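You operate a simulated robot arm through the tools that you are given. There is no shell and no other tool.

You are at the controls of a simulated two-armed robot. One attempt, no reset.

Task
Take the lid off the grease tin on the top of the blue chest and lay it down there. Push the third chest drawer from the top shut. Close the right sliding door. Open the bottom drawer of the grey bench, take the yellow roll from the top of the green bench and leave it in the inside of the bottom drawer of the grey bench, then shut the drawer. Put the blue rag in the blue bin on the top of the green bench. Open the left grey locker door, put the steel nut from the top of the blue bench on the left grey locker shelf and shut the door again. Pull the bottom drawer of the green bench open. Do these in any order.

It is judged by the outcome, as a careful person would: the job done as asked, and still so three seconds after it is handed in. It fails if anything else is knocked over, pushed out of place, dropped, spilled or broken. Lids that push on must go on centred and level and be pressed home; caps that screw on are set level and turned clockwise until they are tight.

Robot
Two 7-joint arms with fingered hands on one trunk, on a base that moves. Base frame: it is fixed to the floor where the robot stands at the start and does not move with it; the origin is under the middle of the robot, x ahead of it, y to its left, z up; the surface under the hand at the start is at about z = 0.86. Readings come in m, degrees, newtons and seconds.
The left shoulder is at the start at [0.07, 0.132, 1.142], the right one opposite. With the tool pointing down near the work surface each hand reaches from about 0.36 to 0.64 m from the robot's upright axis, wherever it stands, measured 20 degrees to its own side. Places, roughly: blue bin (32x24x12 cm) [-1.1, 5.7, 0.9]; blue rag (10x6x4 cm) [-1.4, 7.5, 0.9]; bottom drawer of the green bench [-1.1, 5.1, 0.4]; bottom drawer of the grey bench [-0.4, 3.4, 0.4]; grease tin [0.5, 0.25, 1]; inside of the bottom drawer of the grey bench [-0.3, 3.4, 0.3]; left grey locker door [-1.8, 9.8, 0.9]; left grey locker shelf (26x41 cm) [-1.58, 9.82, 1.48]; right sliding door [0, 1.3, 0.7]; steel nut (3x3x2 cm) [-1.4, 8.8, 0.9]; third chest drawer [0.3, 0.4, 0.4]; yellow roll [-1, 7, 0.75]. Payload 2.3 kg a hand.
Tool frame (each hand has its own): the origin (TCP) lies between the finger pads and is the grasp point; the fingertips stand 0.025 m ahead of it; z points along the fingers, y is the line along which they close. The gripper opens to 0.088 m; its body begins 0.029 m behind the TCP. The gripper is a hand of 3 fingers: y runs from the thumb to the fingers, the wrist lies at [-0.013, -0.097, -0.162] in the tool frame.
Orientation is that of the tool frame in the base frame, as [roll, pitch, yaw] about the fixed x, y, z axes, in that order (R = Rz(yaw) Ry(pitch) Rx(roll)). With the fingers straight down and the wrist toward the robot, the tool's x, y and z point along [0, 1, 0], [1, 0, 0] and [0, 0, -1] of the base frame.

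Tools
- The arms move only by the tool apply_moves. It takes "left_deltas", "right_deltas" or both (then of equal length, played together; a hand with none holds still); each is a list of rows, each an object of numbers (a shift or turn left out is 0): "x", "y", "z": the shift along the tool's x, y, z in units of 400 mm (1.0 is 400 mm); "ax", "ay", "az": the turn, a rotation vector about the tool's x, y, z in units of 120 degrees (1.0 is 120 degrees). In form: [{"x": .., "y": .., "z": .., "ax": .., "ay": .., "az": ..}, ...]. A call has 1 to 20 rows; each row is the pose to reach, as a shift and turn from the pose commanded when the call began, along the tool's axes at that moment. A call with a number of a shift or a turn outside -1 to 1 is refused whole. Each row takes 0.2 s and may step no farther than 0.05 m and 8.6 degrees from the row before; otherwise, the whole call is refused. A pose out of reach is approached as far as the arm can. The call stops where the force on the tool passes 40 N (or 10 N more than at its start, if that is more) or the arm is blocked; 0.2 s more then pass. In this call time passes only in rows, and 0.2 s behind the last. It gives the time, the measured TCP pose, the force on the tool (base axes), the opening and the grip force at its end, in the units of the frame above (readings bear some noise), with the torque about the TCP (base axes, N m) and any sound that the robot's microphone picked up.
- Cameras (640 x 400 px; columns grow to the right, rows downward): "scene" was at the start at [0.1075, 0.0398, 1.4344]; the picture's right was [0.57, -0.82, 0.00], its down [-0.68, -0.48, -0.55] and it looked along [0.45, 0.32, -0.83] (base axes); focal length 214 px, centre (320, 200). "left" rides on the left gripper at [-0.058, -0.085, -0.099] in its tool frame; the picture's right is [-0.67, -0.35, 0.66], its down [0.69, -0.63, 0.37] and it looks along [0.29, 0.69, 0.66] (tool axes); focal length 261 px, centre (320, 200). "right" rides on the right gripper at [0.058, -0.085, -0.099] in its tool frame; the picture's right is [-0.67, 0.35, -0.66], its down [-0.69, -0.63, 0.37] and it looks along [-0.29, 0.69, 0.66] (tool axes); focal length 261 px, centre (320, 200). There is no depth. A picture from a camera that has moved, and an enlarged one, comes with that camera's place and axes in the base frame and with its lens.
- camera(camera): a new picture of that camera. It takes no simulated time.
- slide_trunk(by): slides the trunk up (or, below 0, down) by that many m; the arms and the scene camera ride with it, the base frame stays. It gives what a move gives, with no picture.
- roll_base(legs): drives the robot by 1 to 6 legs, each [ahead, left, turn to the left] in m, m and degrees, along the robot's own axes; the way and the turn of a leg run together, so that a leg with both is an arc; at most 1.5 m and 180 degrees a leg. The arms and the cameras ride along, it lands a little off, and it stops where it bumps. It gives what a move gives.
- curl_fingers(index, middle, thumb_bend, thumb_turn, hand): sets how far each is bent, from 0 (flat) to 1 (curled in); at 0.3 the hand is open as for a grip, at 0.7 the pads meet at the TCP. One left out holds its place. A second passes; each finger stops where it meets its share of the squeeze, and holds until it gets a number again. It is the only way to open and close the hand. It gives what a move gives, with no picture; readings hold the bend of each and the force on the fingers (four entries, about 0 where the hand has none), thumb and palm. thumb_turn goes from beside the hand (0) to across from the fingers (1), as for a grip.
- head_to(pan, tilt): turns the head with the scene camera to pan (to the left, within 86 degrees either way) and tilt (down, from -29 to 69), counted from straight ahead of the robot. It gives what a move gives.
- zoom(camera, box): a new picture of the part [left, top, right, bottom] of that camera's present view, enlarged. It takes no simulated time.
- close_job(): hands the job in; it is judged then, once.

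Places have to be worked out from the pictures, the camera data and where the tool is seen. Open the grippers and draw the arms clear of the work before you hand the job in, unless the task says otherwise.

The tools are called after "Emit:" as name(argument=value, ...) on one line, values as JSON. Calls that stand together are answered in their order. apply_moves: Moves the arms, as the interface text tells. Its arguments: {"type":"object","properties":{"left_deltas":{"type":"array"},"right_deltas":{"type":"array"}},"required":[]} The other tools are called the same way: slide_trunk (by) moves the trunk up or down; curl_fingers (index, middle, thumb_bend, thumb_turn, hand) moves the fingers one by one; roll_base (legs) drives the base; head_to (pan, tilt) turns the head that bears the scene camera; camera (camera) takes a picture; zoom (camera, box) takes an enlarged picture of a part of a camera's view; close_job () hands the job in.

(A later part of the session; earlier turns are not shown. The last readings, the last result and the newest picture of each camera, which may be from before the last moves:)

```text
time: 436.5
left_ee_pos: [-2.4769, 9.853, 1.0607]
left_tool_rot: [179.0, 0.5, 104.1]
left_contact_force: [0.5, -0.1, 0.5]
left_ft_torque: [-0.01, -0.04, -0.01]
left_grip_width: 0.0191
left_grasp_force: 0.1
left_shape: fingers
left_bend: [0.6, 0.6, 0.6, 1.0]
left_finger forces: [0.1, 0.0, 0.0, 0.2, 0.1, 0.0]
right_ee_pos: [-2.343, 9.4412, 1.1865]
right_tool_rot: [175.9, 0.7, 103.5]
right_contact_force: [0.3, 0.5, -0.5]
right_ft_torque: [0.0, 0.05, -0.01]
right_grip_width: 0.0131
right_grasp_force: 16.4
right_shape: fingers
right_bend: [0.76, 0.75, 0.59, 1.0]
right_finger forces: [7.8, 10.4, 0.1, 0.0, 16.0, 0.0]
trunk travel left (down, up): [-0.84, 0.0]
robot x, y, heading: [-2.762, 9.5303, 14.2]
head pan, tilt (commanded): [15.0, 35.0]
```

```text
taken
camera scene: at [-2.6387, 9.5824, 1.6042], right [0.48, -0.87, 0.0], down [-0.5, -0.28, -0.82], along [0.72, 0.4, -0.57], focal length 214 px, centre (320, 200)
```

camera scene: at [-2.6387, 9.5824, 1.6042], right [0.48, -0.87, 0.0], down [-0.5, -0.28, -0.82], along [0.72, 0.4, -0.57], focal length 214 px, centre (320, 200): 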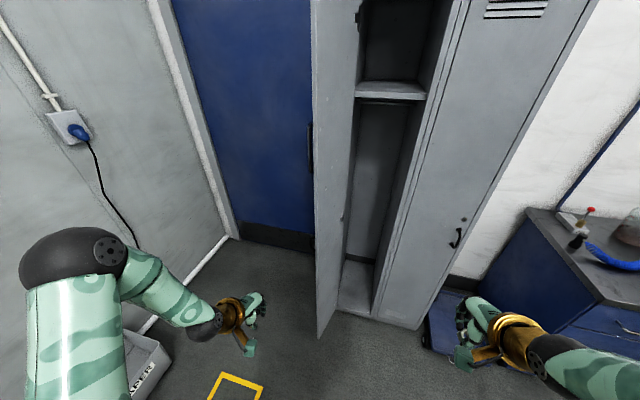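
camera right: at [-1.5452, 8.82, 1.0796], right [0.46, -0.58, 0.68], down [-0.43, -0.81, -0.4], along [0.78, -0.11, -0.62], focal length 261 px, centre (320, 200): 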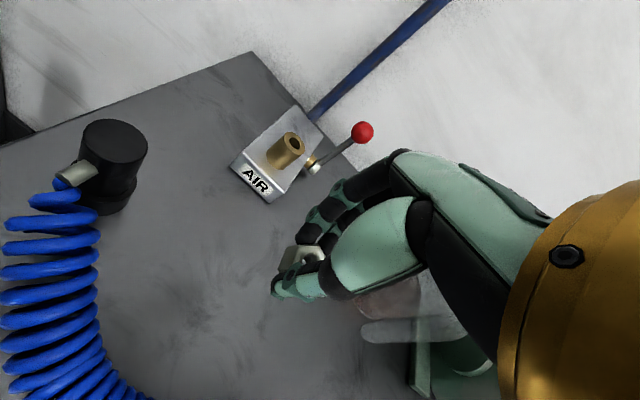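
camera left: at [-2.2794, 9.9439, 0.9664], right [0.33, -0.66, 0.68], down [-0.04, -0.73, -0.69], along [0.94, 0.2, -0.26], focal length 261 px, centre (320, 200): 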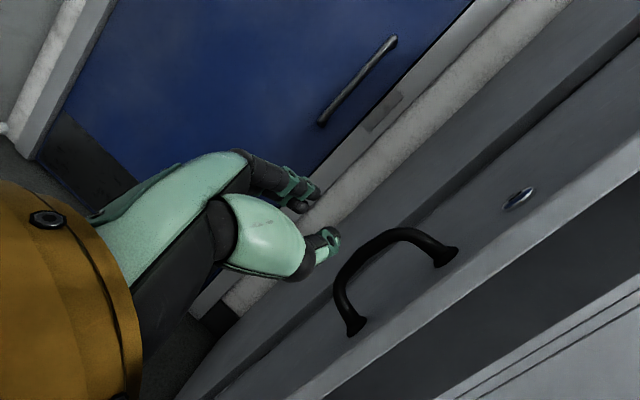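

The left arm is tucked. Now I lift the right hand with the nut to shelf height and tilt it forward about 60°.

Emit:
apply_moves(right_deltas=[{"x": 0.02, "y": 0.01, "z": -0.1, "ax": -0.05}, {"x": 0.04, "y": 0.02, "z": -0.2, "ax": -0.1}, {"x": 0.06, "y": 0.03, "z": -0.3, "ax": -0.155}, {"x": 0.08, "y": 0.04, "z": -0.4, "ax": -0.21}, {"x": 0.1, "y": 0.05, "z": -0.5, "ax": -0.265}, {"x": 0.12, "y": 0.06, "z": -0.6, "ax": -0.32}, {"x": 0.14, "y": 0.07, "z": -0.7, "ax": -0.375}, {"x": 0.16, "y": 0.08, "z": -0.8, "ax": -0.43}, {"x": 0.18, "y": 0.09, "z": -0.9, "ax": -0.467}, {"x": 0.2, "y": 0.09, "z": -0.94, "ax": -0.467}])

Emit:
camera(camera="right")

Emit:
camera(camera="scene")

```text
time: 438.7
left_ee_pos: [-2.4779, 9.8543, 1.0605]
left_tool_rot: [179.0, 0.4, 104.1]
left_contact_force: [-0.4, -0.1, -0.6]
left_ft_torque: [0.01, 0.03, 0.01]
left_grip_width: 0.019
left_grasp_force: 0.1
left_shape: fingers
left_bend: [0.6, 0.6, 0.6, 1.0]
left_finger forces: [0.1, 0.1, 0.0, 0.0, 0.0, 0.1]
right_ee_pos: [-2.275, 9.5229, 1.6333]
right_tool_rot: [119.8, 0.8, 103.3]
right_contact_force: [-0.2, 0.2, -0.5]
right_ft_torque: [-0.02, 0.03, 0.04]
right_grip_width: 0.0124
right_grasp_force: 16.1
right_shape: fingers
right_bend: [0.77, 0.75, 0.59, 1.0]
right_finger forces: [7.8, 9.9, 0.0, 0.0, 15.3, 0.0]
right hand out of reach, approached as far as the arm can: row 1, 2, 3, 4, 5, 6, 7, 8, 9, 10
trunk travel left (down, up): [-0.84, 0.0]
robot x, y, heading: [-2.7675, 9.5276, 13.8]
head pan, tilt (commanded): [15.0, 35.0]
```

```text
taken
camera right: at [-2.4134, 9.5488, 1.607], right [-0.23, -0.73, 0.64], down [0.17, -0.68, -0.72], along [0.96, -0.06, 0.28], focal length 261 px, centre (320, 200)
```

right: 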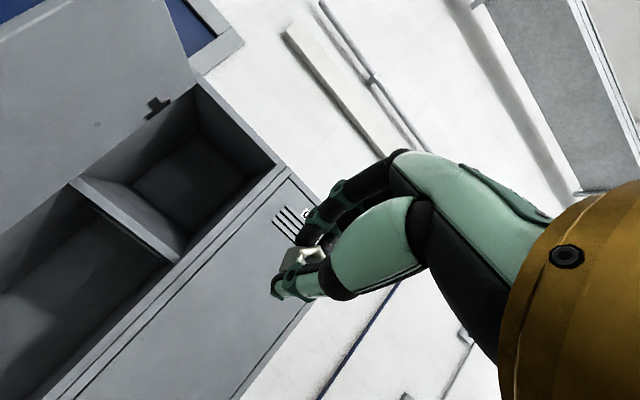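

```text
taken
camera scene: at [-2.6396, 9.5837, 1.6043], right [0.48, -0.87, 0.0], down [-0.5, -0.28, -0.82], along [0.72, 0.4, -0.57], focal length 214 px, centre (320, 200)
```

scene: 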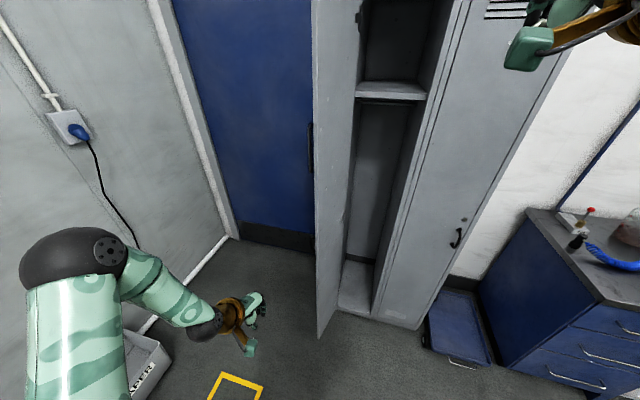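

The nut is still held, but the arm overshot upward and reports out-of-reach. I test whether it follows a small move down and back.

Emit:
apply_moves(right_deltas=[{"y": -0.05}, {"y": -0.1}, {"y": -0.15}, {"y": -0.2}])

Emit:
head_to(pan=-20, tilt=10)

Emit:
camera(camera="scene")

```text
time: 439.7
left_ee_pos: [-2.4783, 9.8547, 1.0603]
left_tool_rot: [179.0, 0.5, 104.0]
left_contact_force: [-0.2, -0.3, 0.4]
left_ft_torque: [0.01, -0.01, 0.0]
left_grip_width: 0.0192
left_grasp_force: 0.0
left_shape: fingers
left_bend: [0.6, 0.6, 0.6, 1.0]
left_finger forces: [0.0, 0.0, 0.1, 0.1, 0.1, 0.0]
right_ee_pos: [-2.253, 9.5109, 1.6043]
right_tool_rot: [119.9, 0.7, 103.6]
right_contact_force: [-0.8, 0.1, 0.0]
right_ft_torque: [-0.01, 0.0, -0.01]
right_grip_width: 0.0119
right_grasp_force: 16.7
right_shape: fingers
right_bend: [0.77, 0.75, 0.59, 1.0]
right_finger forces: [7.8, 9.9, 0.1, 0.1, 15.2, 0.1]
right hand out of reach, approached as far as the arm can: row 1, 2, 3, 4
trunk travel left (down, up): [-0.84, 0.0]
robot x, y, heading: [-2.7645, 9.5274, 13.6]
head pan, tilt (commanded): [15.0, 35.0]
```

```text
time: 440.8
left_ee_pos: [-2.4772, 9.8534, 1.0601]
left_tool_rot: [178.9, 0.5, 104.0]
left_contact_force: [-0.2, -0.4, 0.7]
left_ft_torque: [0.02, 0.01, 0.02]
left_grip_width: 0.0195
left_grasp_force: 0.0
left_shape: fingers
left_bend: [0.6, 0.6, 0.6, 1.0]
left_finger forces: [0.1, 0.1, 0.0, 0.0, 0.0, 0.1]
right_ee_pos: [-2.2536, 9.5103, 1.6033]
right_tool_rot: [119.9, 0.7, 103.5]
right_contact_force: [-0.5, -0.4, 0.1]
right_ft_torque: [0.0, -0.01, -0.01]
right_grip_width: 0.012
right_grasp_force: 16.8
right_shape: fingers
right_bend: [0.77, 0.75, 0.59, 1.0]
right_finger forces: [7.8, 9.8, 0.1, 0.1, 15.3, 0.0]
trunk travel left (down, up): [-0.84, 0.0]
robot x, y, heading: [-2.7682, 9.5338, 14.0]
head pan, tilt (commanded): [-20.0, 10.0]
```

```text
taken
camera scene: at [-2.6238, 9.5313, 1.6443], right [-0.1, -0.99, 0.0], down [-0.17, 0.02, -0.98], along [0.98, -0.1, -0.17], focal length 214 px, centre (320, 200)
```

scene: 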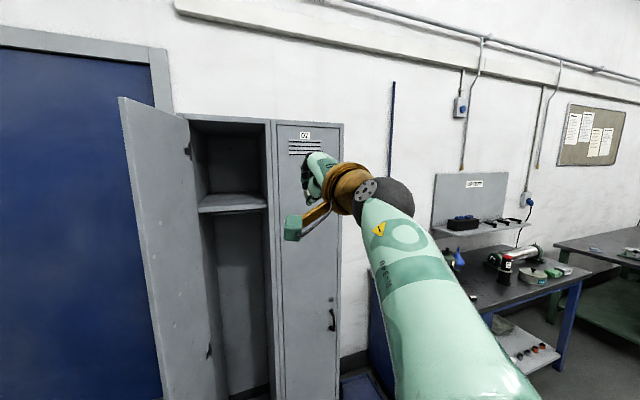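

The arm is again past its straight elbow. I back off into free space and repeat the recovery: swing right and down, then sweep left at full reach.

Emit:
roll_base(legs=[[-0.5, 0, 0]])

Emit:
apply_moves(right_deltas=[{"x": -0.083, "y": -0.06, "z": 0.035}, {"x": -0.166, "y": -0.12, "z": 0.07}, {"x": -0.249, "y": -0.18, "z": 0.105}, {"x": -0.332, "y": -0.24, "z": 0.14}, {"x": -0.415, "y": -0.3, "z": 0.175}, {"x": -0.498, "y": -0.36, "z": 0.21}, {"x": -0.581, "y": -0.42, "z": 0.245}, {"x": -0.664, "y": -0.48, "z": 0.28}, {"x": -0.747, "y": -0.54, "z": 0.315}])

Emit:
head_to(pan=-20, tilt=45)

Emit:
camera(camera="scene")

```text
time: 443.7
left_ee_pos: [-2.9668, 9.7312, 1.0583]
left_tool_rot: [179.0, 0.4, 103.5]
left_contact_force: [1.1, 0.6, 0.5]
left_ft_torque: [0.02, 0.0, 0.0]
left_grip_width: 0.0191
left_grasp_force: 0.0
left_shape: fingers
left_bend: [0.6, 0.6, 0.6, 1.0]
left_finger forces: [0.0, 0.1, 0.0, 0.0, 0.0, 0.0]
right_ee_pos: [-2.7451, 9.3849, 1.6032]
right_tool_rot: [120.0, 0.7, 103.0]
right_contact_force: [0.6, -0.4, -0.4]
right_ft_torque: [0.01, -0.02, -0.01]
right_grip_width: 0.0122
right_grasp_force: 16.3
right_shape: fingers
right_bend: [0.77, 0.75, 0.59, 1.0]
right_finger forces: [7.8, 9.9, 0.0, 0.0, 15.4, 0.0]
trunk travel left (down, up): [-0.84, 0.0]
robot x, y, heading: [-3.2626, 9.4098, 13.6]
head pan, tilt (commanded): [-20.0, 10.0]
```

```text
time: 445.7
left_ee_pos: [-2.9667, 9.7293, 1.0603]
left_tool_rot: [179.0, 0.3, 103.6]
left_contact_force: [0.0, 0.2, -0.5]
left_ft_torque: [0.03, -0.01, 0.0]
left_grip_width: 0.0191
left_grasp_force: 0.1
left_shape: fingers
left_bend: [0.6, 0.6, 0.6, 1.0]
left_finger forces: [0.1, 0.1, 0.0, 0.1, 0.0, 0.0]
right_ee_pos: [-2.6754, 9.0865, 1.3557]
right_tool_rot: [120.0, 0.6, 103.0]
right_contact_force: [-0.5, 0.7, -0.4]
right_ft_torque: [0.0, -0.04, 0.01]
right_grip_width: 0.0113
right_grasp_force: 16.7
right_shape: fingers
right_bend: [0.77, 0.76, 0.59, 1.0]
right_finger forces: [7.8, 9.9, 0.1, 0.0, 15.2, 0.0]
trunk travel left (down, up): [-0.84, 0.0]
robot x, y, heading: [-3.2573, 9.405, 13.6]
head pan, tilt (commanded): [-20.0, 10.0]
```

```text
time: 446.7
left_ee_pos: [-2.9684, 9.7319, 1.0601]
left_tool_rot: [178.9, 0.6, 103.6]
left_contact_force: [0.0, -0.7, -0.2]
left_ft_torque: [0.02, 0.03, -0.01]
left_grip_width: 0.0191
left_grasp_force: 0.1
left_shape: fingers
left_bend: [0.6, 0.6, 0.6, 1.0]
left_finger forces: [0.0, 0.1, 0.1, 0.0, 0.0, 0.0]
right_ee_pos: [-2.6775, 9.0907, 1.3562]
right_tool_rot: [119.8, 0.7, 103.0]
right_contact_force: [-0.2, 0.1, 0.0]
right_ft_torque: [0.02, -0.02, 0.03]
right_grip_width: 0.0114
right_grasp_force: 16.9
right_shape: fingers
right_bend: [0.77, 0.76, 0.59, 1.0]
right_finger forces: [7.7, 9.9, 0.0, 0.0, 15.3, 0.0]
trunk travel left (down, up): [-0.84, 0.0]
robot x, y, heading: [-3.2607, 9.4076, 13.5]
head pan, tilt (commanded): [-20.0, 45.0]
```

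```text
taken
camera scene: at [-3.1296, 9.4106, 1.5895], right [-0.11, -0.99, 0.0], down [-0.7, 0.08, -0.71], along [0.7, -0.08, -0.71], focal length 214 px, centre (320, 200)
```

scene: 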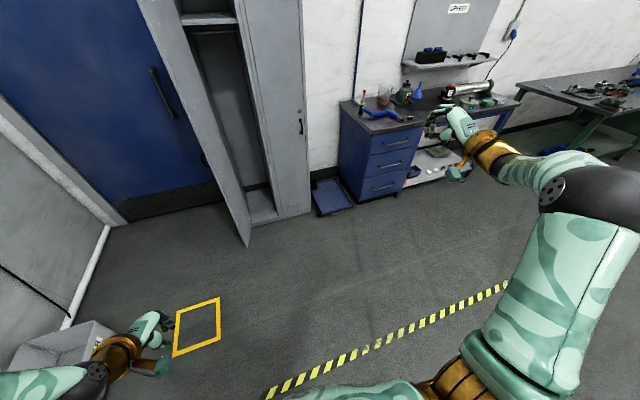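

The arm recovered into its normal elbow-out posture with the nut held. I bring the hand in front of the chest at z 1.56, well within reach.

Emit:
apply_moves(right_deltas=[{"x": 0.09, "y": 0.03, "z": -0.05}, {"x": 0.18, "y": 0.06, "z": -0.1}, {"x": 0.27, "y": 0.09, "z": -0.15}, {"x": 0.36, "y": 0.12, "z": -0.2}, {"x": 0.45, "y": 0.15, "z": -0.25}, {"x": 0.54, "y": 0.18, "z": -0.3}, {"x": 0.63, "y": 0.21, "z": -0.35}, {"x": 0.72, "y": 0.24, "z": -0.4}, {"x": 0.81, "y": 0.27, "z": -0.45}, {"x": 0.9, "y": 0.3, "z": -0.5}])

Emit:
camera(camera="scene")

Emit:
zoom(camera="right", box=[230, 170, 390, 320])

```text
time: 448.9
left_ee_pos: [-2.9687, 9.734, 1.0603]
left_tool_rot: [178.9, 0.6, 103.5]
left_contact_force: [0.1, -0.4, 0.7]
left_ft_torque: [0.01, -0.05, 0.01]
left_grip_width: 0.0191
left_grasp_force: 0.0
left_shape: fingers
left_bend: [0.6, 0.6, 0.6, 1.0]
left_finger forces: [0.0, 0.0, 0.1, 0.0, 0.1, 0.0]
right_ee_pos: [-2.7732, 9.4062, 1.6369]
right_tool_rot: [119.8, 0.9, 103.2]
right_contact_force: [0.0, 0.2, -0.9]
right_ft_torque: [0.02, 0.0, -0.02]
right_grip_width: 0.011
right_grasp_force: 16.5
right_shape: fingers
right_bend: [0.77, 0.76, 0.59, 1.0]
right_finger forces: [7.6, 10.1, 0.0, 0.0, 15.0, 0.0]
right hand out of reach, approached as far as the arm can: row 5, 6, 7, 8, 9, 10
trunk travel left (down, up): [-0.84, 0.0]
robot x, y, heading: [-3.2573, 9.4134, 13.4]
head pan, tilt (commanded): [-20.0, 45.0]
```

```text
taken
camera scene: at [-3.1311, 9.4131, 1.5896], right [-0.11, -0.99, 0.0], down [-0.7, 0.08, -0.71], along [0.7, -0.08, -0.71], focal length 214 px, centre (320, 200)
```

scene: 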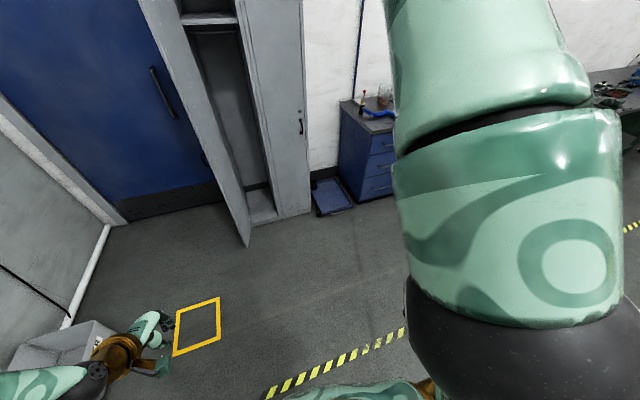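

```text
2.67 times, centred on (310, 245) of right
camera zoom: at [-2.9125, 9.433, 1.6108], right [-0.24, -0.73, 0.64], down [0.16, -0.68, -0.72], along [0.96, -0.07, 0.28], focal length 695 px, centre (347, 80)
```

zoom: 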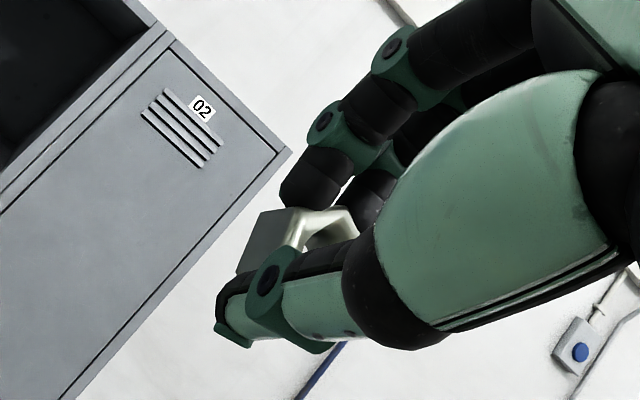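

At this height the wrist limits how close the hand can be. I test in free space whether the actual placing posture (0.52 m ahead, z 1.53) is reachable.

Emit:
apply_moves(right_deltas=[{"x": 0.0, "y": -0.04, "z": 0.06}, {"x": 0.06, "y": -0.08, "z": 0.12}, {"x": 0.12, "y": -0.12, "z": 0.18}, {"x": 0.18, "y": -0.15, "z": 0.22}, {"x": 0.24, "y": -0.17, "z": 0.245}])

Emit:
camera(camera="scene")

```text
time: 450.1
left_ee_pos: [-2.9681, 9.7315, 1.0594]
left_tool_rot: [179.0, 0.5, 103.6]
left_contact_force: [0.9, -0.1, 0.9]
left_ft_torque: [0.01, 0.01, 0.01]
left_grip_width: 0.0192
left_grasp_force: 0.1
left_shape: fingers
left_bend: [0.6, 0.6, 0.6, 1.0]
left_finger forces: [0.0, 0.0, 0.0, 0.0, 0.0, 0.0]
right_ee_pos: [-2.7311, 9.4714, 1.5357]
right_tool_rot: [117.7, 1.2, 105.0]
right_contact_force: [-0.3, 0.5, -0.6]
right_ft_torque: [0.0, -0.01, 0.02]
right_grip_width: 0.0107
right_grasp_force: 16.2
right_shape: fingers
right_bend: [0.77, 0.76, 0.59, 1.0]
right_finger forces: [7.2, 10.1, 0.0, 0.0, 15.2, 0.1]
right hand out of reach, approached as far as the arm can: row 1, 2, 3, 4, 5
trunk travel left (down, up): [-0.84, 0.0]
robot x, y, heading: [-3.257, 9.409, 13.4]
head pan, tilt (commanded): [-20.0, 45.0]
```

```text
taken
camera scene: at [-3.1292, 9.411, 1.5894], right [-0.11, -0.99, 0.0], down [-0.7, 0.08, -0.71], along [0.7, -0.08, -0.71], focal length 214 px, centre (320, 200)
```

scene: 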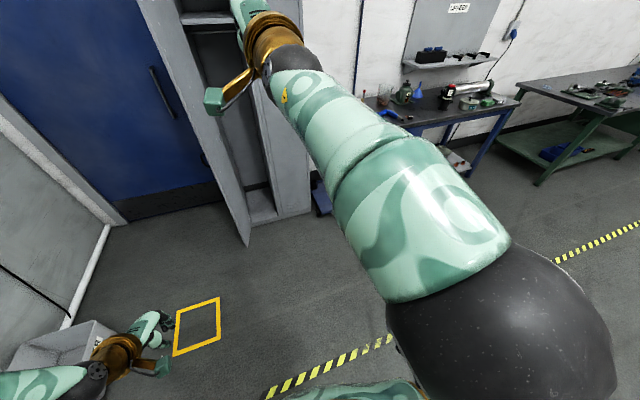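

It nearly reaches; a bit more to the right should be comfortable. I ease the hand 4 cm right.

Emit:
apply_moves(right_deltas=[{"x": -0.05}, {"x": -0.1}])

Emit:
apply_moves(right_deltas=[{"y": 0.01}, {"y": 0.02}])

```text
time: 450.7
left_ee_pos: [-2.9676, 9.7284, 1.0606]
left_tool_rot: [178.9, 0.4, 103.6]
left_contact_force: [-0.5, -0.7, 0.5]
left_ft_torque: [0.01, -0.04, 0.02]
left_grip_width: 0.0191
left_grasp_force: 0.1
left_shape: fingers
left_bend: [0.6, 0.6, 0.6, 1.0]
left_finger forces: [0.0, 0.1, 0.0, 0.0, 0.1, 0.0]
right_ee_pos: [-2.7188, 9.4302, 1.5372]
right_tool_rot: [117.8, 0.9, 104.9]
right_contact_force: [-0.3, -0.3, 0.6]
right_ft_torque: [-0.02, 0.0, 0.01]
right_grip_width: 0.0109
right_grasp_force: 16.4
right_shape: fingers
right_bend: [0.77, 0.76, 0.59, 1.0]
right_finger forces: [7.2, 10.2, 0.1, 0.1, 15.2, 0.0]
trunk travel left (down, up): [-0.84, 0.0]
robot x, y, heading: [-3.2615, 9.4113, 13.3]
head pan, tilt (commanded): [-20.0, 45.0]
```

```text
time: 451.3
left_ee_pos: [-2.9682, 9.7308, 1.0604]
left_tool_rot: [179.0, 0.5, 103.5]
left_contact_force: [-0.2, -0.7, 0.1]
left_ft_torque: [-0.01, -0.01, 0.01]
left_grip_width: 0.0194
left_grasp_force: 0.1
left_shape: fingers
left_bend: [0.6, 0.6, 0.6, 1.0]
left_finger forces: [0.0, 0.0, 0.1, 0.0, 0.1, 0.0]
right_ee_pos: [-2.7147, 9.4326, 1.5442]
right_tool_rot: [117.8, 1.0, 104.9]
right_contact_force: [0.6, -0.1, -0.8]
right_ft_torque: [0.02, -0.01, -0.01]
right_grip_width: 0.011
right_grasp_force: 16.6
right_shape: fingers
right_bend: [0.77, 0.76, 0.59, 1.0]
right_finger forces: [7.2, 10.2, 0.1, 0.0, 15.1, 0.0]
trunk travel left (down, up): [-0.84, 0.0]
robot x, y, heading: [-3.2599, 9.4082, 13.6]
head pan, tilt (commanded): [-20.0, 45.0]
```

This posture is solid: TCP 0.536 m ahead, 0.105 m right, z 1.544. I will keep the arm fixed and insert by driving: turn 36° left, move right, then approach the opening diagonally.

Emit:
roll_base(legs=[[0, 0, 36], [0, -0.79, 0]])

Emit:
head_to(pan=-5, tilt=15)

Emit:
camera(camera="scene")

```text
time: 457.3
left_ee_pos: [-2.6065, 9.326, 1.0601]
left_tool_rot: [179.0, 0.6, 140.3]
left_contact_force: [-0.1, -0.2, 0.1]
left_ft_torque: [0.06, 0.02, 0.02]
left_grip_width: 0.019
left_grasp_force: 0.0
left_shape: fingers
left_bend: [0.6, 0.6, 0.6, 1.0]
left_finger forces: [0.0, 0.0, 0.0, 0.0, 0.0, 0.0]
right_ee_pos: [-2.2282, 9.2386, 1.5439]
right_tool_rot: [117.8, 1.1, 141.6]
right_contact_force: [-0.6, -0.4, 0.5]
right_ft_torque: [0.0, 0.04, -0.03]
right_grip_width: 0.0108
right_grasp_force: 16.5
right_shape: fingers
right_bend: [0.77, 0.76, 0.59, 1.0]
right_finger forces: [7.2, 10.1, 0.0, 0.0, 15.0, 0.0]
trunk travel left (down, up): [-0.84, 0.0]
robot x, y, heading: [-2.6476, 8.8929, 50.3]
head pan, tilt (commanded): [-20.0, 45.0]
```

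```text
time: 458.3
left_ee_pos: [-2.6061, 9.325, 1.0606]
left_tool_rot: [178.9, 0.6, 140.1]
left_contact_force: [-0.4, -0.3, 0.3]
left_ft_torque: [-0.02, 0.04, 0.03]
left_grip_width: 0.0191
left_grasp_force: 0.1
left_shape: fingers
left_bend: [0.6, 0.6, 0.6, 1.0]
left_finger forces: [0.0, 0.0, 0.1, 0.0, 0.0, 0.0]
right_ee_pos: [-2.2268, 9.2353, 1.5443]
right_tool_rot: [117.8, 1.0, 141.6]
right_contact_force: [-0.1, 0.5, -0.8]
right_ft_torque: [0.01, -0.02, 0.0]
right_grip_width: 0.0109
right_grasp_force: 16.3
right_shape: fingers
right_bend: [0.77, 0.76, 0.59, 1.0]
right_finger forces: [7.2, 10.1, 0.0, 0.0, 15.1, 0.0]
trunk travel left (down, up): [-0.84, 0.0]
robot x, y, heading: [-2.6474, 8.8923, 50.1]
head pan, tilt (commanded): [-5.0, 15.0]
```

```text
taken
camera scene: at [-2.5497, 8.9967, 1.6362], right [0.71, -0.71, 0.0], down [-0.18, -0.18, -0.97], along [0.68, 0.68, -0.26], focal length 214 px, centre (320, 200)
```

scene: 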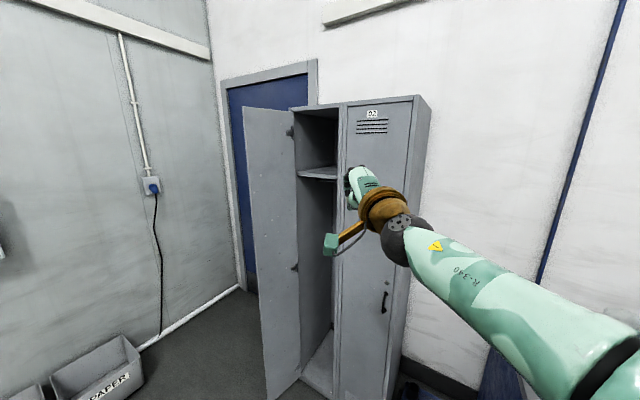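

The geometry checks out: a straight 0.758 m drive brings the nut over the shelf. My left hand would pass too close to the door's edge, so I first move it back and outward.

Emit:
apply_moves(left_deltas=[{"x": 0.05, "y": -0.06}, {"x": 0.1, "y": -0.12}, {"x": 0.15, "y": -0.18}, {"x": 0.2, "y": -0.24}, {"x": 0.25, "y": -0.3}])

```text
time: 459.5
left_ee_pos: [-2.7612, 9.2961, 1.0552]
left_tool_rot: [178.8, 0.5, 140.2]
left_contact_force: [0.1, -0.1, 0.3]
left_ft_torque: [0.04, -0.03, 0.0]
left_grip_width: 0.019
left_grasp_force: 0.1
left_shape: fingers
left_bend: [0.6, 0.6, 0.6, 1.0]
left_finger forces: [0.0, 0.1, 0.1, 0.0, 0.0, 0.0]
right_ee_pos: [-2.2291, 9.2363, 1.5442]
right_tool_rot: [117.7, 1.1, 141.4]
right_contact_force: [0.0, 0.3, 1.5]
right_ft_torque: [0.03, -0.02, 0.02]
right_grip_width: 0.0107
right_grasp_force: 16.0
right_shape: fingers
right_bend: [0.77, 0.76, 0.59, 1.0]
right_finger forces: [7.0, 10.1, 0.1, 0.1, 15.1, 0.1]
trunk travel left (down, up): [-0.84, 0.0]
robot x, y, heading: [-2.6427, 8.8921, 50.2]
head pan, tilt (commanded): [-5.0, 15.0]
```

The left hand is now clear. I drive ahead 0.5 m and check.

Emit:
roll_base(legs=[[0.5, 0, 0]])

Emit:
camera(camera="scene")

Emit:
camera(camera="right")

```text
time: 462.4
left_ee_pos: [-2.4433, 9.6771, 1.0568]
left_tool_rot: [178.8, 0.5, 140.3]
left_contact_force: [-0.8, -0.4, 0.3]
left_ft_torque: [-0.03, -0.03, 0.0]
left_grip_width: 0.0193
left_grasp_force: 0.1
left_shape: fingers
left_bend: [0.6, 0.6, 0.6, 1.0]
left_finger forces: [0.1, 0.0, 0.0, 0.1, 0.0, 0.1]
right_ee_pos: [-1.9104, 9.6187, 1.5449]
right_tool_rot: [117.7, 1.0, 141.7]
right_contact_force: [0.0, -0.5, 0.0]
right_ft_torque: [0.0, -0.01, -0.03]
right_grip_width: 0.0109
right_grasp_force: 16.3
right_shape: fingers
right_bend: [0.77, 0.76, 0.59, 1.0]
right_finger forces: [7.1, 10.0, 0.1, 0.0, 15.2, 0.0]
trunk travel left (down, up): [-0.84, 0.0]
robot x, y, heading: [-2.3267, 9.2749, 50.0]
head pan, tilt (commanded): [-5.0, 15.0]
```

```text
taken
camera scene: at [-2.2331, 9.3774, 1.6365], right [0.71, -0.7, 0.0], down [-0.18, -0.18, -0.97], along [0.68, 0.69, -0.26], focal length 214 px, centre (320, 200)
```

scene: 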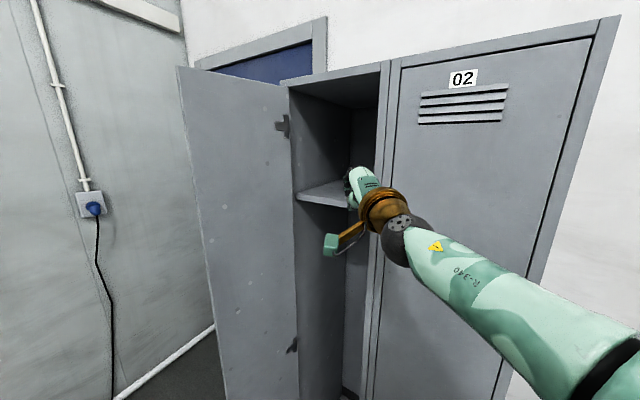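

```text
taken
camera right: at [-2.035, 9.5534, 1.5136], right [0.26, -0.74, 0.63], down [0.57, -0.41, -0.71], along [0.78, 0.54, 0.31], focal length 261 px, centre (320, 200)
```

right: 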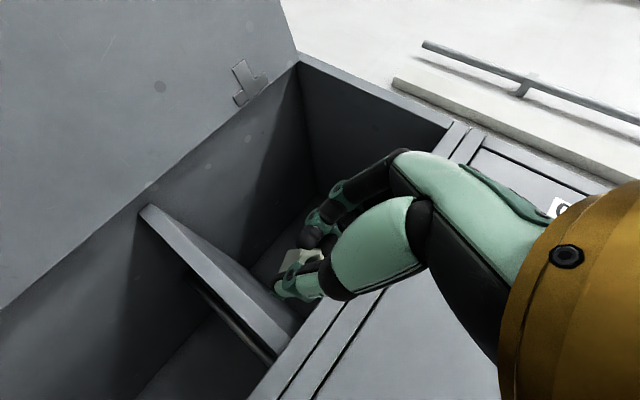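

The hand is lined up just outside the opening, above shelf level. I drive the last 25 cm with a 1.5 cm shift left.

Emit:
roll_base(legs=[[0.12, 0.012, 0]])

Emit:
camera(camera="right")

Emit:
camera(camera="scene")

```text
time: 463.7
left_ee_pos: [-2.3781, 9.7744, 1.0583]
left_tool_rot: [178.7, 0.5, 140.2]
left_contact_force: [-0.4, -0.4, 0.4]
left_ft_torque: [0.01, -0.04, 0.0]
left_grip_width: 0.0193
left_grasp_force: 0.1
left_shape: fingers
left_bend: [0.6, 0.6, 0.6, 1.0]
left_finger forces: [0.1, 0.0, 0.0, 0.0, 0.0, 0.0]
right_ee_pos: [-1.8442, 9.7115, 1.5462]
right_tool_rot: [117.5, 1.1, 141.3]
right_contact_force: [-0.3, 0.1, 0.2]
right_ft_torque: [0.0, 0.04, 0.03]
right_grip_width: 0.0109
right_grasp_force: 16.4
right_shape: fingers
right_bend: [0.77, 0.76, 0.59, 1.0]
right_finger forces: [7.1, 10.1, 0.0, 0.0, 15.1, 0.1]
trunk travel left (down, up): [-0.84, 0.0]
robot x, y, heading: [-2.2616, 9.3747, 50.2]
head pan, tilt (commanded): [-5.0, 15.0]
```

```text
taken
camera right: at [-1.9699, 9.6482, 1.5149], right [0.25, -0.74, 0.62], down [0.57, -0.41, -0.71], along [0.78, 0.54, 0.32], focal length 261 px, centre (320, 200)
```

right: 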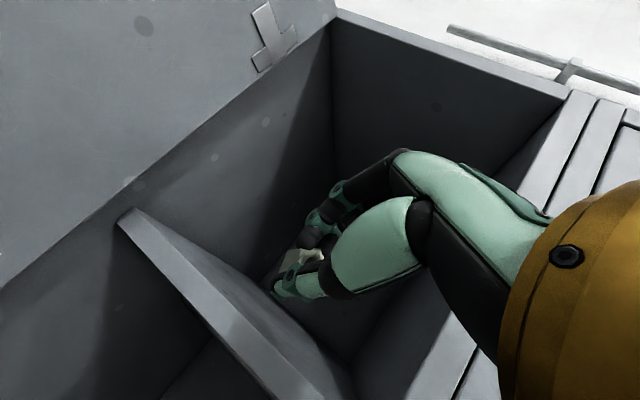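

```text
taken
camera scene: at [-2.1685, 9.4723, 1.6369], right [0.71, -0.71, 0.0], down [-0.18, -0.18, -0.97], along [0.68, 0.69, -0.25], focal length 214 px, centre (320, 200)
```

scene: 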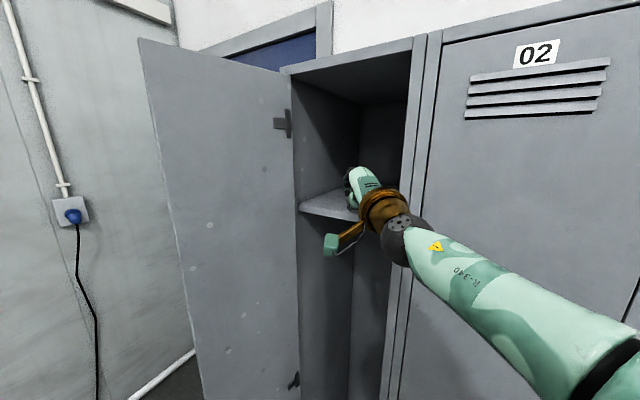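

The hand is centred over the shelf's front. I drive the remaining 15 cm in.

Emit:
roll_base(legs=[[0.145, 0.0, 0]])

Emit:
camera(camera="right")

Emit:
camera(camera="scene")

```text
time: 465.0
left_ee_pos: [-2.2879, 9.8841, 1.0573]
left_tool_rot: [178.8, 0.5, 140.3]
left_contact_force: [0.4, -0.4, -0.5]
left_ft_torque: [0.0, -0.01, 0.01]
left_grip_width: 0.0191
left_grasp_force: 0.1
left_shape: fingers
left_bend: [0.6, 0.6, 0.6, 1.0]
left_finger forces: [0.0, 0.0, 0.0, 0.0, 0.0, 0.0]
right_ee_pos: [-1.7545, 9.8243, 1.5457]
right_tool_rot: [117.5, 1.1, 141.6]
right_contact_force: [0.1, -0.2, 0.8]
right_ft_torque: [0.01, -0.03, -0.01]
right_grip_width: 0.0108
right_grasp_force: 16.0
right_shape: fingers
right_bend: [0.77, 0.76, 0.59, 1.0]
right_finger forces: [7.2, 10.1, 0.0, 0.0, 15.1, 0.0]
trunk travel left (down, up): [-0.84, 0.0]
robot x, y, heading: [-2.1671, 9.4829, 50.2]
head pan, tilt (commanded): [-5.0, 15.0]
```

```text
taken
camera right: at [-1.88, 9.7589, 1.5147], right [0.26, -0.74, 0.62], down [0.57, -0.41, -0.71], along [0.78, 0.54, 0.32], focal length 261 px, centre (320, 200)
```

right: 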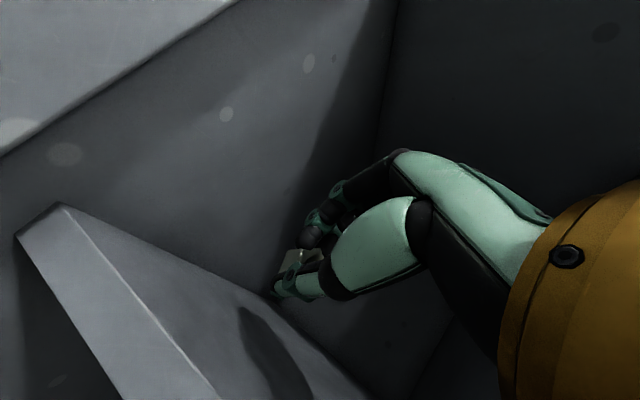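

```text
taken
camera scene: at [-2.078, 9.5825, 1.6368], right [0.71, -0.7, 0.0], down [-0.18, -0.18, -0.97], along [0.68, 0.69, -0.26], focal length 214 px, centre (320, 200)
```

scene: 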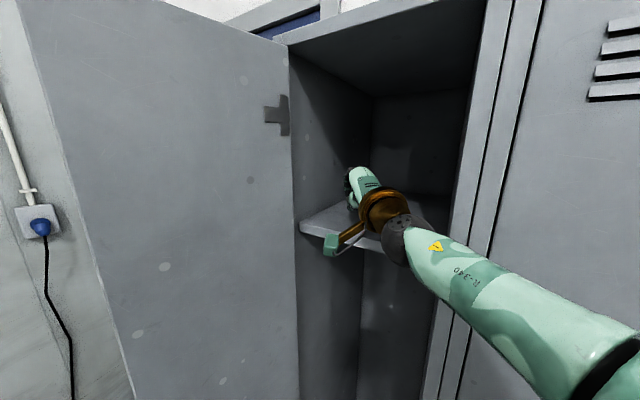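

The hand is over the shelf with its shadow visible. I lower by the trunk in small steps.

Emit:
slide_trunk(by=-0.018)

Emit:
camera(camera="right")

```text
time: 465.6
left_ee_pos: [-2.2869, 9.8858, 1.0391]
left_tool_rot: [178.8, 0.6, 140.4]
left_contact_force: [0.7, -0.4, 0.0]
left_ft_torque: [-0.02, 0.0, -0.01]
left_grip_width: 0.019
left_grasp_force: 0.0
left_shape: fingers
left_bend: [0.6, 0.6, 0.6, 1.0]
left_finger forces: [0.1, 0.1, 0.1, 0.1, 0.0, 0.0]
right_ee_pos: [-1.7532, 9.8257, 1.5267]
right_tool_rot: [117.7, 1.1, 141.7]
right_contact_force: [0.2, 0.3, -0.5]
right_ft_torque: [-0.01, 0.01, -0.02]
right_grip_width: 0.0109
right_grasp_force: 16.5
right_shape: fingers
right_bend: [0.77, 0.76, 0.59, 1.0]
right_finger forces: [7.1, 10.1, 0.0, 0.0, 15.1, 0.0]
trunk travel left (down, up): [-0.822, 0.018]
robot x, y, heading: [-2.1779, 9.4836, 50.2]
head pan, tilt (commanded): [-5.0, 15.0]
```

```text
taken
camera right: at [-1.8775, 9.7623, 1.4955], right [0.26, -0.74, 0.63], down [0.57, -0.41, -0.71], along [0.78, 0.54, 0.31], focal length 261 px, centre (320, 200)
```

right: 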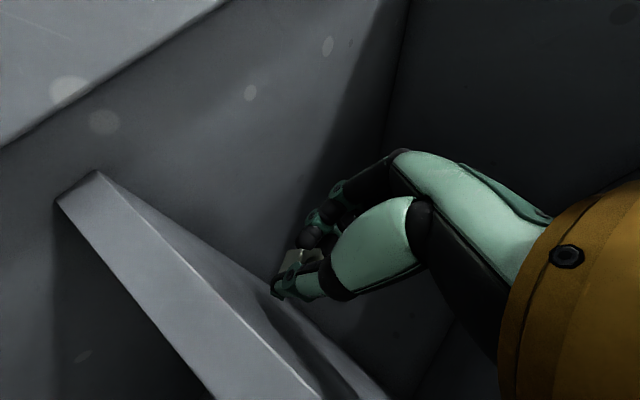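

The thumb tip is nearly at the shelf surface. I lower another 8 mm in two steps.

Emit:
slide_trunk(by=-0.005)

Emit:
slide_trunk(by=-0.004)

Emit:
zoom(camera="right", box=[220, 200, 380, 340])

```text
time: 466.2
left_ee_pos: [-2.2847, 9.8874, 1.0333]
left_tool_rot: [178.9, 0.6, 140.4]
left_contact_force: [0.0, -0.3, -0.6]
left_ft_torque: [-0.01, 0.01, 0.0]
left_grip_width: 0.0192
left_grasp_force: 0.1
left_shape: fingers
left_bend: [0.6, 0.6, 0.6, 1.0]
left_finger forces: [0.0, 0.1, 0.0, 0.1, 0.0, 0.1]
right_ee_pos: [-1.7525, 9.828, 1.5219]
right_tool_rot: [117.7, 1.1, 141.7]
right_contact_force: [-0.6, 0.0, -0.4]
right_ft_torque: [0.02, 0.03, -0.01]
right_grip_width: 0.0108
right_grasp_force: 15.9
right_shape: fingers
right_bend: [0.77, 0.76, 0.59, 1.0]
right_finger forces: [7.1, 10.2, 0.0, 0.1, 15.1, 0.0]
trunk travel left (down, up): [-0.817, 0.023]
robot x, y, heading: [-2.1725, 9.484, 50.2]
head pan, tilt (commanded): [-5.0, 15.0]
```

```text
time: 466.7
left_ee_pos: [-2.2857, 9.8871, 1.0302]
left_tool_rot: [178.9, 0.5, 140.4]
left_contact_force: [-0.2, 0.7, 0.4]
left_ft_torque: [-0.03, -0.01, 0.03]
left_grip_width: 0.019
left_grasp_force: 0.0
left_shape: fingers
left_bend: [0.6, 0.6, 0.6, 1.0]
left_finger forces: [0.1, 0.0, 0.1, 0.0, 0.1, 0.1]
right_ee_pos: [-1.7515, 9.8281, 1.5177]
right_tool_rot: [117.6, 1.0, 141.7]
right_contact_force: [0.5, 0.3, 4.6]
right_ft_torque: [0.1, -0.04, -0.01]
right_grip_width: 0.0103
right_grasp_force: 22.2
right_shape: fingers
right_bend: [0.77, 0.76, 0.59, 1.0]
right_finger forces: [8.2, 12.1, 0.1, 0.0, 23.4, 0.0]
trunk travel left (down, up): [-0.813, 0.027]
robot x, y, heading: [-2.1713, 9.4821, 50.2]
head pan, tilt (commanded): [-5.0, 15.0]
```

```text
2.86 times, centred on (300, 270) of right
camera zoom: at [-1.8769, 9.7627, 1.4867], right [0.26, -0.74, 0.62], down [0.57, -0.41, -0.71], along [0.78, 0.54, 0.31], focal length 745 px, centre (377, 0)
```

zoom: 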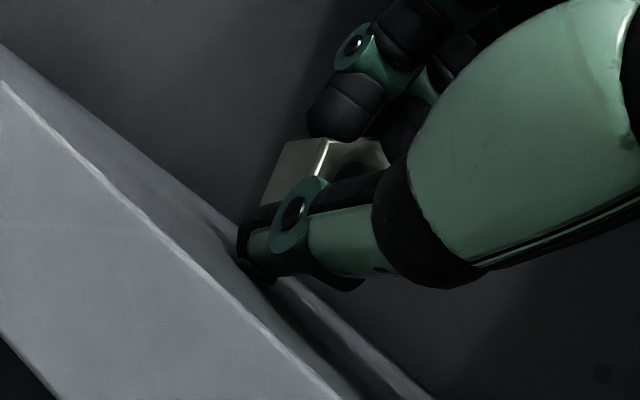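

The thumb tip touches the shelf with the nut resting above it. So that the nut is not left lying on the thumb, I raise 2.7 cm and roll the hand about 55° so thumb and fingers sit side by side.

Emit:
slide_trunk(by=0.026)

Emit:
apply_moves(right_deltas=[{"az": 0.065}, {"az": 0.13}, {"az": 0.195}, {"az": 0.26}, {"az": 0.325}, {"az": 0.39}, {"az": 0.45}])

Emit:
camera(camera="right")

Emit:
camera(camera="scene")

```text
time: 467.4
left_ee_pos: [-2.2847, 9.886, 1.0552]
left_tool_rot: [178.9, 0.5, 140.3]
left_contact_force: [-0.3, 0.7, -0.1]
left_ft_torque: [0.0, 0.0, 0.02]
left_grip_width: 0.0191
left_grasp_force: 0.1
left_shape: fingers
left_bend: [0.6, 0.6, 0.6, 1.0]
left_finger forces: [0.0, 0.0, 0.0, 0.0, 0.1, 0.0]
right_ee_pos: [-1.7526, 9.8268, 1.542]
right_tool_rot: [117.6, 1.1, 141.7]
right_contact_force: [0.1, 0.7, -0.4]
right_ft_torque: [-0.02, -0.01, -0.01]
right_grip_width: 0.0106
right_grasp_force: 16.7
right_shape: fingers
right_bend: [0.77, 0.76, 0.59, 1.0]
right_finger forces: [7.2, 10.5, 0.0, 0.0, 15.6, 0.0]
trunk travel left (down, up): [-0.839, 0.001]
robot x, y, heading: [-2.1702, 9.4803, 50.3]
head pan, tilt (commanded): [-5.0, 15.0]
```

```text
time: 469.0
left_ee_pos: [-2.2845, 9.8868, 1.0548]
left_tool_rot: [179.1, 0.6, 140.4]
left_contact_force: [-0.1, 0.3, -0.2]
left_ft_torque: [0.01, 0.01, -0.03]
left_grip_width: 0.0192
left_grasp_force: 0.0
left_shape: fingers
left_bend: [0.6, 0.6, 0.6, 1.0]
left_finger forces: [0.0, 0.1, 0.1, 0.0, 0.1, 0.0]
right_ee_pos: [-1.752, 9.8289, 1.5428]
right_tool_rot: [131.0, -44.9, 109.7]
right_contact_force: [-0.9, 0.7, 0.1]
right_ft_torque: [-0.01, 0.03, -0.05]
right_grip_width: 0.0103
right_grasp_force: 15.8
right_shape: fingers
right_bend: [0.77, 0.76, 0.59, 1.0]
right_finger forces: [7.2, 10.0, 0.0, 0.0, 14.7, 0.1]
trunk travel left (down, up): [-0.839, 0.001]
robot x, y, heading: [-2.1687, 9.4841, 50.3]
head pan, tilt (commanded): [-5.0, 15.0]
```

```text
taken
camera right: at [-1.8892, 9.8226, 1.5833], right [0.07, -1.0, 0.02], down [-0.14, -0.03, -0.99], along [0.99, 0.07, -0.14], focal length 261 px, centre (320, 200)
```

right: 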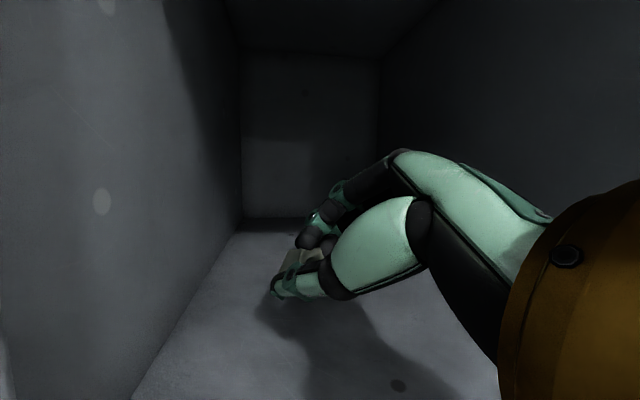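

```text
taken
camera scene: at [-2.0741, 9.5881, 1.6352], right [0.71, -0.7, 0.0], down [-0.18, -0.18, -0.97], along [0.68, 0.69, -0.26], focal length 214 px, centre (320, 200)
```

scene: 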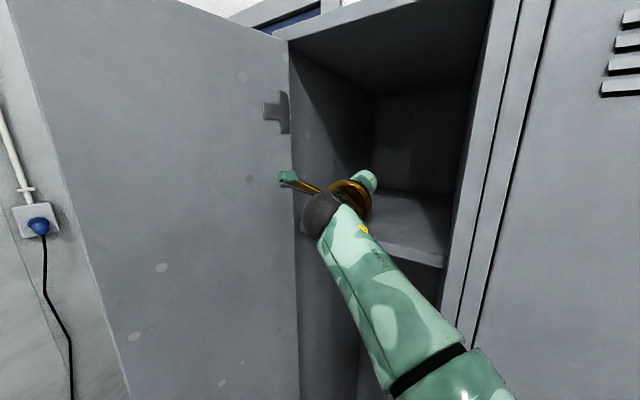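

The roll worked: the nut is between thumb (left) and fingers (right) over the shelf floor. I lower by the trunk again until light contact.

Emit:
slide_trunk(by=-0.02)

Emit:
slide_trunk(by=-0.006)

Emit:
camera(camera="right")

```text
time: 469.7
left_ee_pos: [-2.2865, 9.8872, 1.0351]
left_tool_rot: [179.0, 0.5, 140.4]
left_contact_force: [0.0, 0.3, 0.3]
left_ft_torque: [0.05, -0.02, 0.0]
left_grip_width: 0.019
left_grasp_force: 0.1
left_shape: fingers
left_bend: [0.6, 0.6, 0.6, 1.0]
left_finger forces: [0.0, 0.1, 0.1, 0.0, 0.0, 0.1]
right_ee_pos: [-1.7525, 9.8292, 1.5224]
right_tool_rot: [130.9, -44.9, 109.9]
right_contact_force: [0.2, 0.0, 0.3]
right_ft_torque: [-0.01, 0.0, 0.01]
right_grip_width: 0.0104
right_grasp_force: 15.7
right_shape: fingers
right_bend: [0.77, 0.76, 0.59, 1.0]
right_finger forces: [7.2, 9.9, 0.0, 0.0, 14.7, 0.1]
trunk travel left (down, up): [-0.819, 0.021]
robot x, y, heading: [-2.1701, 9.4805, 50.5]
head pan, tilt (commanded): [-5.0, 15.0]
```

```text
time: 470.3
left_ee_pos: [-2.2848, 9.8859, 1.03]
left_tool_rot: [179.0, 0.5, 140.4]
left_contact_force: [-0.5, 0.6, -0.4]
left_ft_torque: [0.02, -0.01, 0.02]
left_grip_width: 0.019
left_grasp_force: 0.1
left_shape: fingers
left_bend: [0.6, 0.6, 0.6, 1.0]
left_finger forces: [0.0, 0.0, 0.0, 0.1, 0.0, 0.1]
right_ee_pos: [-1.7511, 9.8294, 1.5159]
right_tool_rot: [130.9, -44.9, 109.7]
right_contact_force: [-0.1, -0.8, -0.8]
right_ft_torque: [0.0, 0.0, 0.0]
right_grip_width: 0.0105
right_grasp_force: 15.5
right_shape: fingers
right_bend: [0.77, 0.76, 0.59, 1.0]
right_finger forces: [7.2, 10.0, 0.0, 0.0, 14.7, 0.0]
trunk travel left (down, up): [-0.813, 0.027]
robot x, y, heading: [-2.1759, 9.4823, 50.3]
head pan, tilt (commanded): [-5.0, 15.0]
```

```text
taken
camera right: at [-1.8892, 9.8225, 1.5571], right [0.07, -1.0, 0.02], down [-0.13, -0.03, -0.99], along [0.99, 0.07, -0.14], focal length 261 px, centre (320, 200)
```

right: 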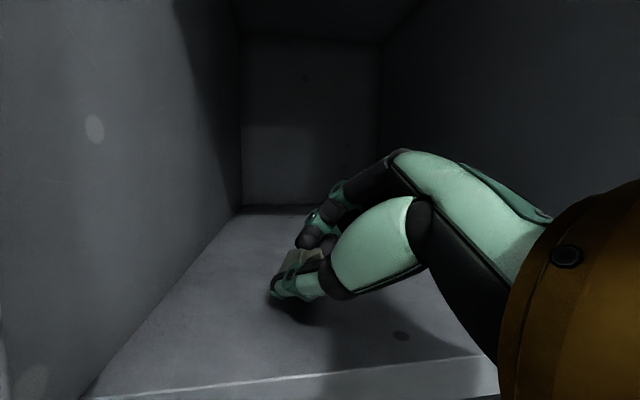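

No contact yet; I go on in small steps.

Emit:
slide_trunk(by=-0.005)

Emit:
slide_trunk(by=-0.004)

Emit:
zoom(camera="right", box=[220, 200, 400, 340])

```text
time: 470.8
left_ee_pos: [-2.2848, 9.8861, 1.025]
left_tool_rot: [179.0, 0.5, 140.4]
left_contact_force: [-0.4, 0.5, -0.8]
left_ft_torque: [0.02, 0.0, 0.01]
left_grip_width: 0.0192
left_grasp_force: 0.2
left_shape: fingers
left_bend: [0.6, 0.6, 0.6, 1.0]
left_finger forces: [0.1, 0.1, 0.1, 0.1, 0.0, 0.1]
right_ee_pos: [-1.7537, 9.8271, 1.512]
right_tool_rot: [130.8, -44.9, 109.8]
right_contact_force: [1.6, 0.8, 9.0]
right_ft_torque: [0.12, -0.11, -0.04]
right_grip_width: 0.0105
right_grasp_force: 18.3
right_shape: fingers
right_bend: [0.77, 0.76, 0.59, 1.0]
right_finger forces: [11.7, 10.7, 0.0, 0.1, 13.9, 0.1]
trunk travel left (down, up): [-0.808, 0.032]
robot x, y, heading: [-2.1742, 9.4832, 50.3]
head pan, tilt (commanded): [-5.0, 15.0]
```

```text
time: 471.3
left_ee_pos: [-2.2882, 9.8853, 1.0214]
left_tool_rot: [178.8, 0.4, 140.4]
left_contact_force: [0.3, 0.2, 0.5]
left_ft_torque: [0.04, -0.02, -0.01]
left_grip_width: 0.0189
left_grasp_force: 0.0
left_shape: fingers
left_bend: [0.6, 0.6, 0.6, 1.0]
left_finger forces: [0.1, 0.1, 0.0, 0.0, 0.1, 0.0]
right_ee_pos: [-1.7559, 9.8239, 1.5104]
right_tool_rot: [130.3, -45.0, 110.2]
right_contact_force: [2.6, 1.1, 20.9]
right_ft_torque: [0.34, -0.36, -0.04]
right_grip_width: 0.0109
right_grasp_force: 22.4
right_shape: fingers
right_bend: [0.77, 0.76, 0.59, 1.0]
right_finger forces: [21.6, 12.1, 0.0, 0.0, 12.3, 0.0]
trunk travel left (down, up): [-0.804, 0.036]
robot x, y, heading: [-2.1712, 9.4837, 50.5]
head pan, tilt (commanded): [-5.0, 15.0]
```

```text
2.86 times, centred on (310, 270) of right
camera zoom: at [-1.8932, 9.8178, 1.5513], right [0.07, -1.0, 0.01], down [-0.13, -0.02, -0.99], along [0.99, 0.07, -0.13], focal length 745 px, centre (349, 0)
```

zoom: 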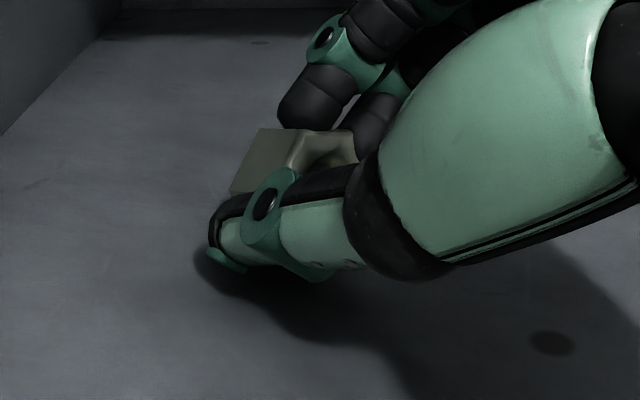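

Contact on the shelf. I relieve 4 mm and open the hand slowly.

Emit:
slide_trunk(by=0.005)

Emit:
curl_fingers(hand="right", index=0.6, middle=0.6, thumb_bend=0.5)

Emit:
zoom(camera="right", box=[200, 180, 420, 360])

```text
time: 471.9
left_ee_pos: [-2.2865, 9.8845, 1.0251]
left_tool_rot: [178.8, 0.5, 140.3]
left_contact_force: [-0.3, 0.1, -0.7]
left_ft_torque: [-0.01, -0.02, 0.03]
left_grip_width: 0.0194
left_grasp_force: 0.0
left_shape: fingers
left_bend: [0.6, 0.6, 0.6, 1.0]
left_finger forces: [0.1, 0.0, 0.0, 0.0, 0.1, 0.1]
right_ee_pos: [-1.7538, 9.8258, 1.5115]
right_tool_rot: [131.1, -44.8, 109.5]
right_contact_force: [0.5, -1.7, 5.2]
right_ft_torque: [0.07, -0.09, 0.02]
right_grip_width: 0.0104
right_grasp_force: 18.1
right_shape: fingers
right_bend: [0.77, 0.76, 0.59, 1.0]
right_finger forces: [10.7, 11.5, 0.0, 0.0, 14.5, 0.0]
trunk travel left (down, up): [-0.809, 0.031]
robot x, y, heading: [-2.172, 9.482, 50.3]
head pan, tilt (commanded): [-5.0, 15.0]
```

```text
time: 472.9
left_ee_pos: [-2.2857, 9.8859, 1.026]
left_tool_rot: [178.9, 0.6, 140.4]
left_contact_force: [0.2, -0.3, 0.5]
left_ft_torque: [-0.03, 0.04, -0.01]
left_grip_width: 0.0191
left_grasp_force: 0.2
left_shape: fingers
left_bend: [0.6, 0.6, 0.6, 1.0]
left_finger forces: [0.0, 0.0, 0.0, 0.0, 0.1, 0.0]
right_ee_pos: [-1.7507, 9.8277, 1.513]
right_tool_rot: [130.9, -44.8, 109.7]
right_contact_force: [0.5, -0.5, 2.3]
right_ft_torque: [0.01, 0.01, 0.0]
right_grip_width: 0.0292
right_grasp_force: 0.7
right_shape: fingers
right_bend: [0.6, 0.6, 0.51, 1.0]
right_finger forces: [0.0, 0.0, 0.0, 0.0, 0.8, 0.0]
trunk travel left (down, up): [-0.809, 0.031]
robot x, y, heading: [-2.1708, 9.4868, 50.4]
head pan, tilt (commanded): [-5.0, 15.0]
```

```text
2.22 times, centred on (310, 270) of right
camera zoom: at [-1.8897, 9.8216, 1.5534], right [0.07, -1.0, 0.02], down [-0.13, -0.03, -0.99], along [0.99, 0.07, -0.14], focal length 579 px, centre (342, 44)
```

zoom: 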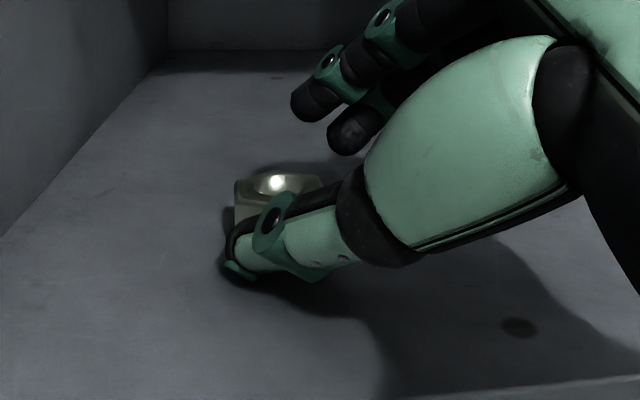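

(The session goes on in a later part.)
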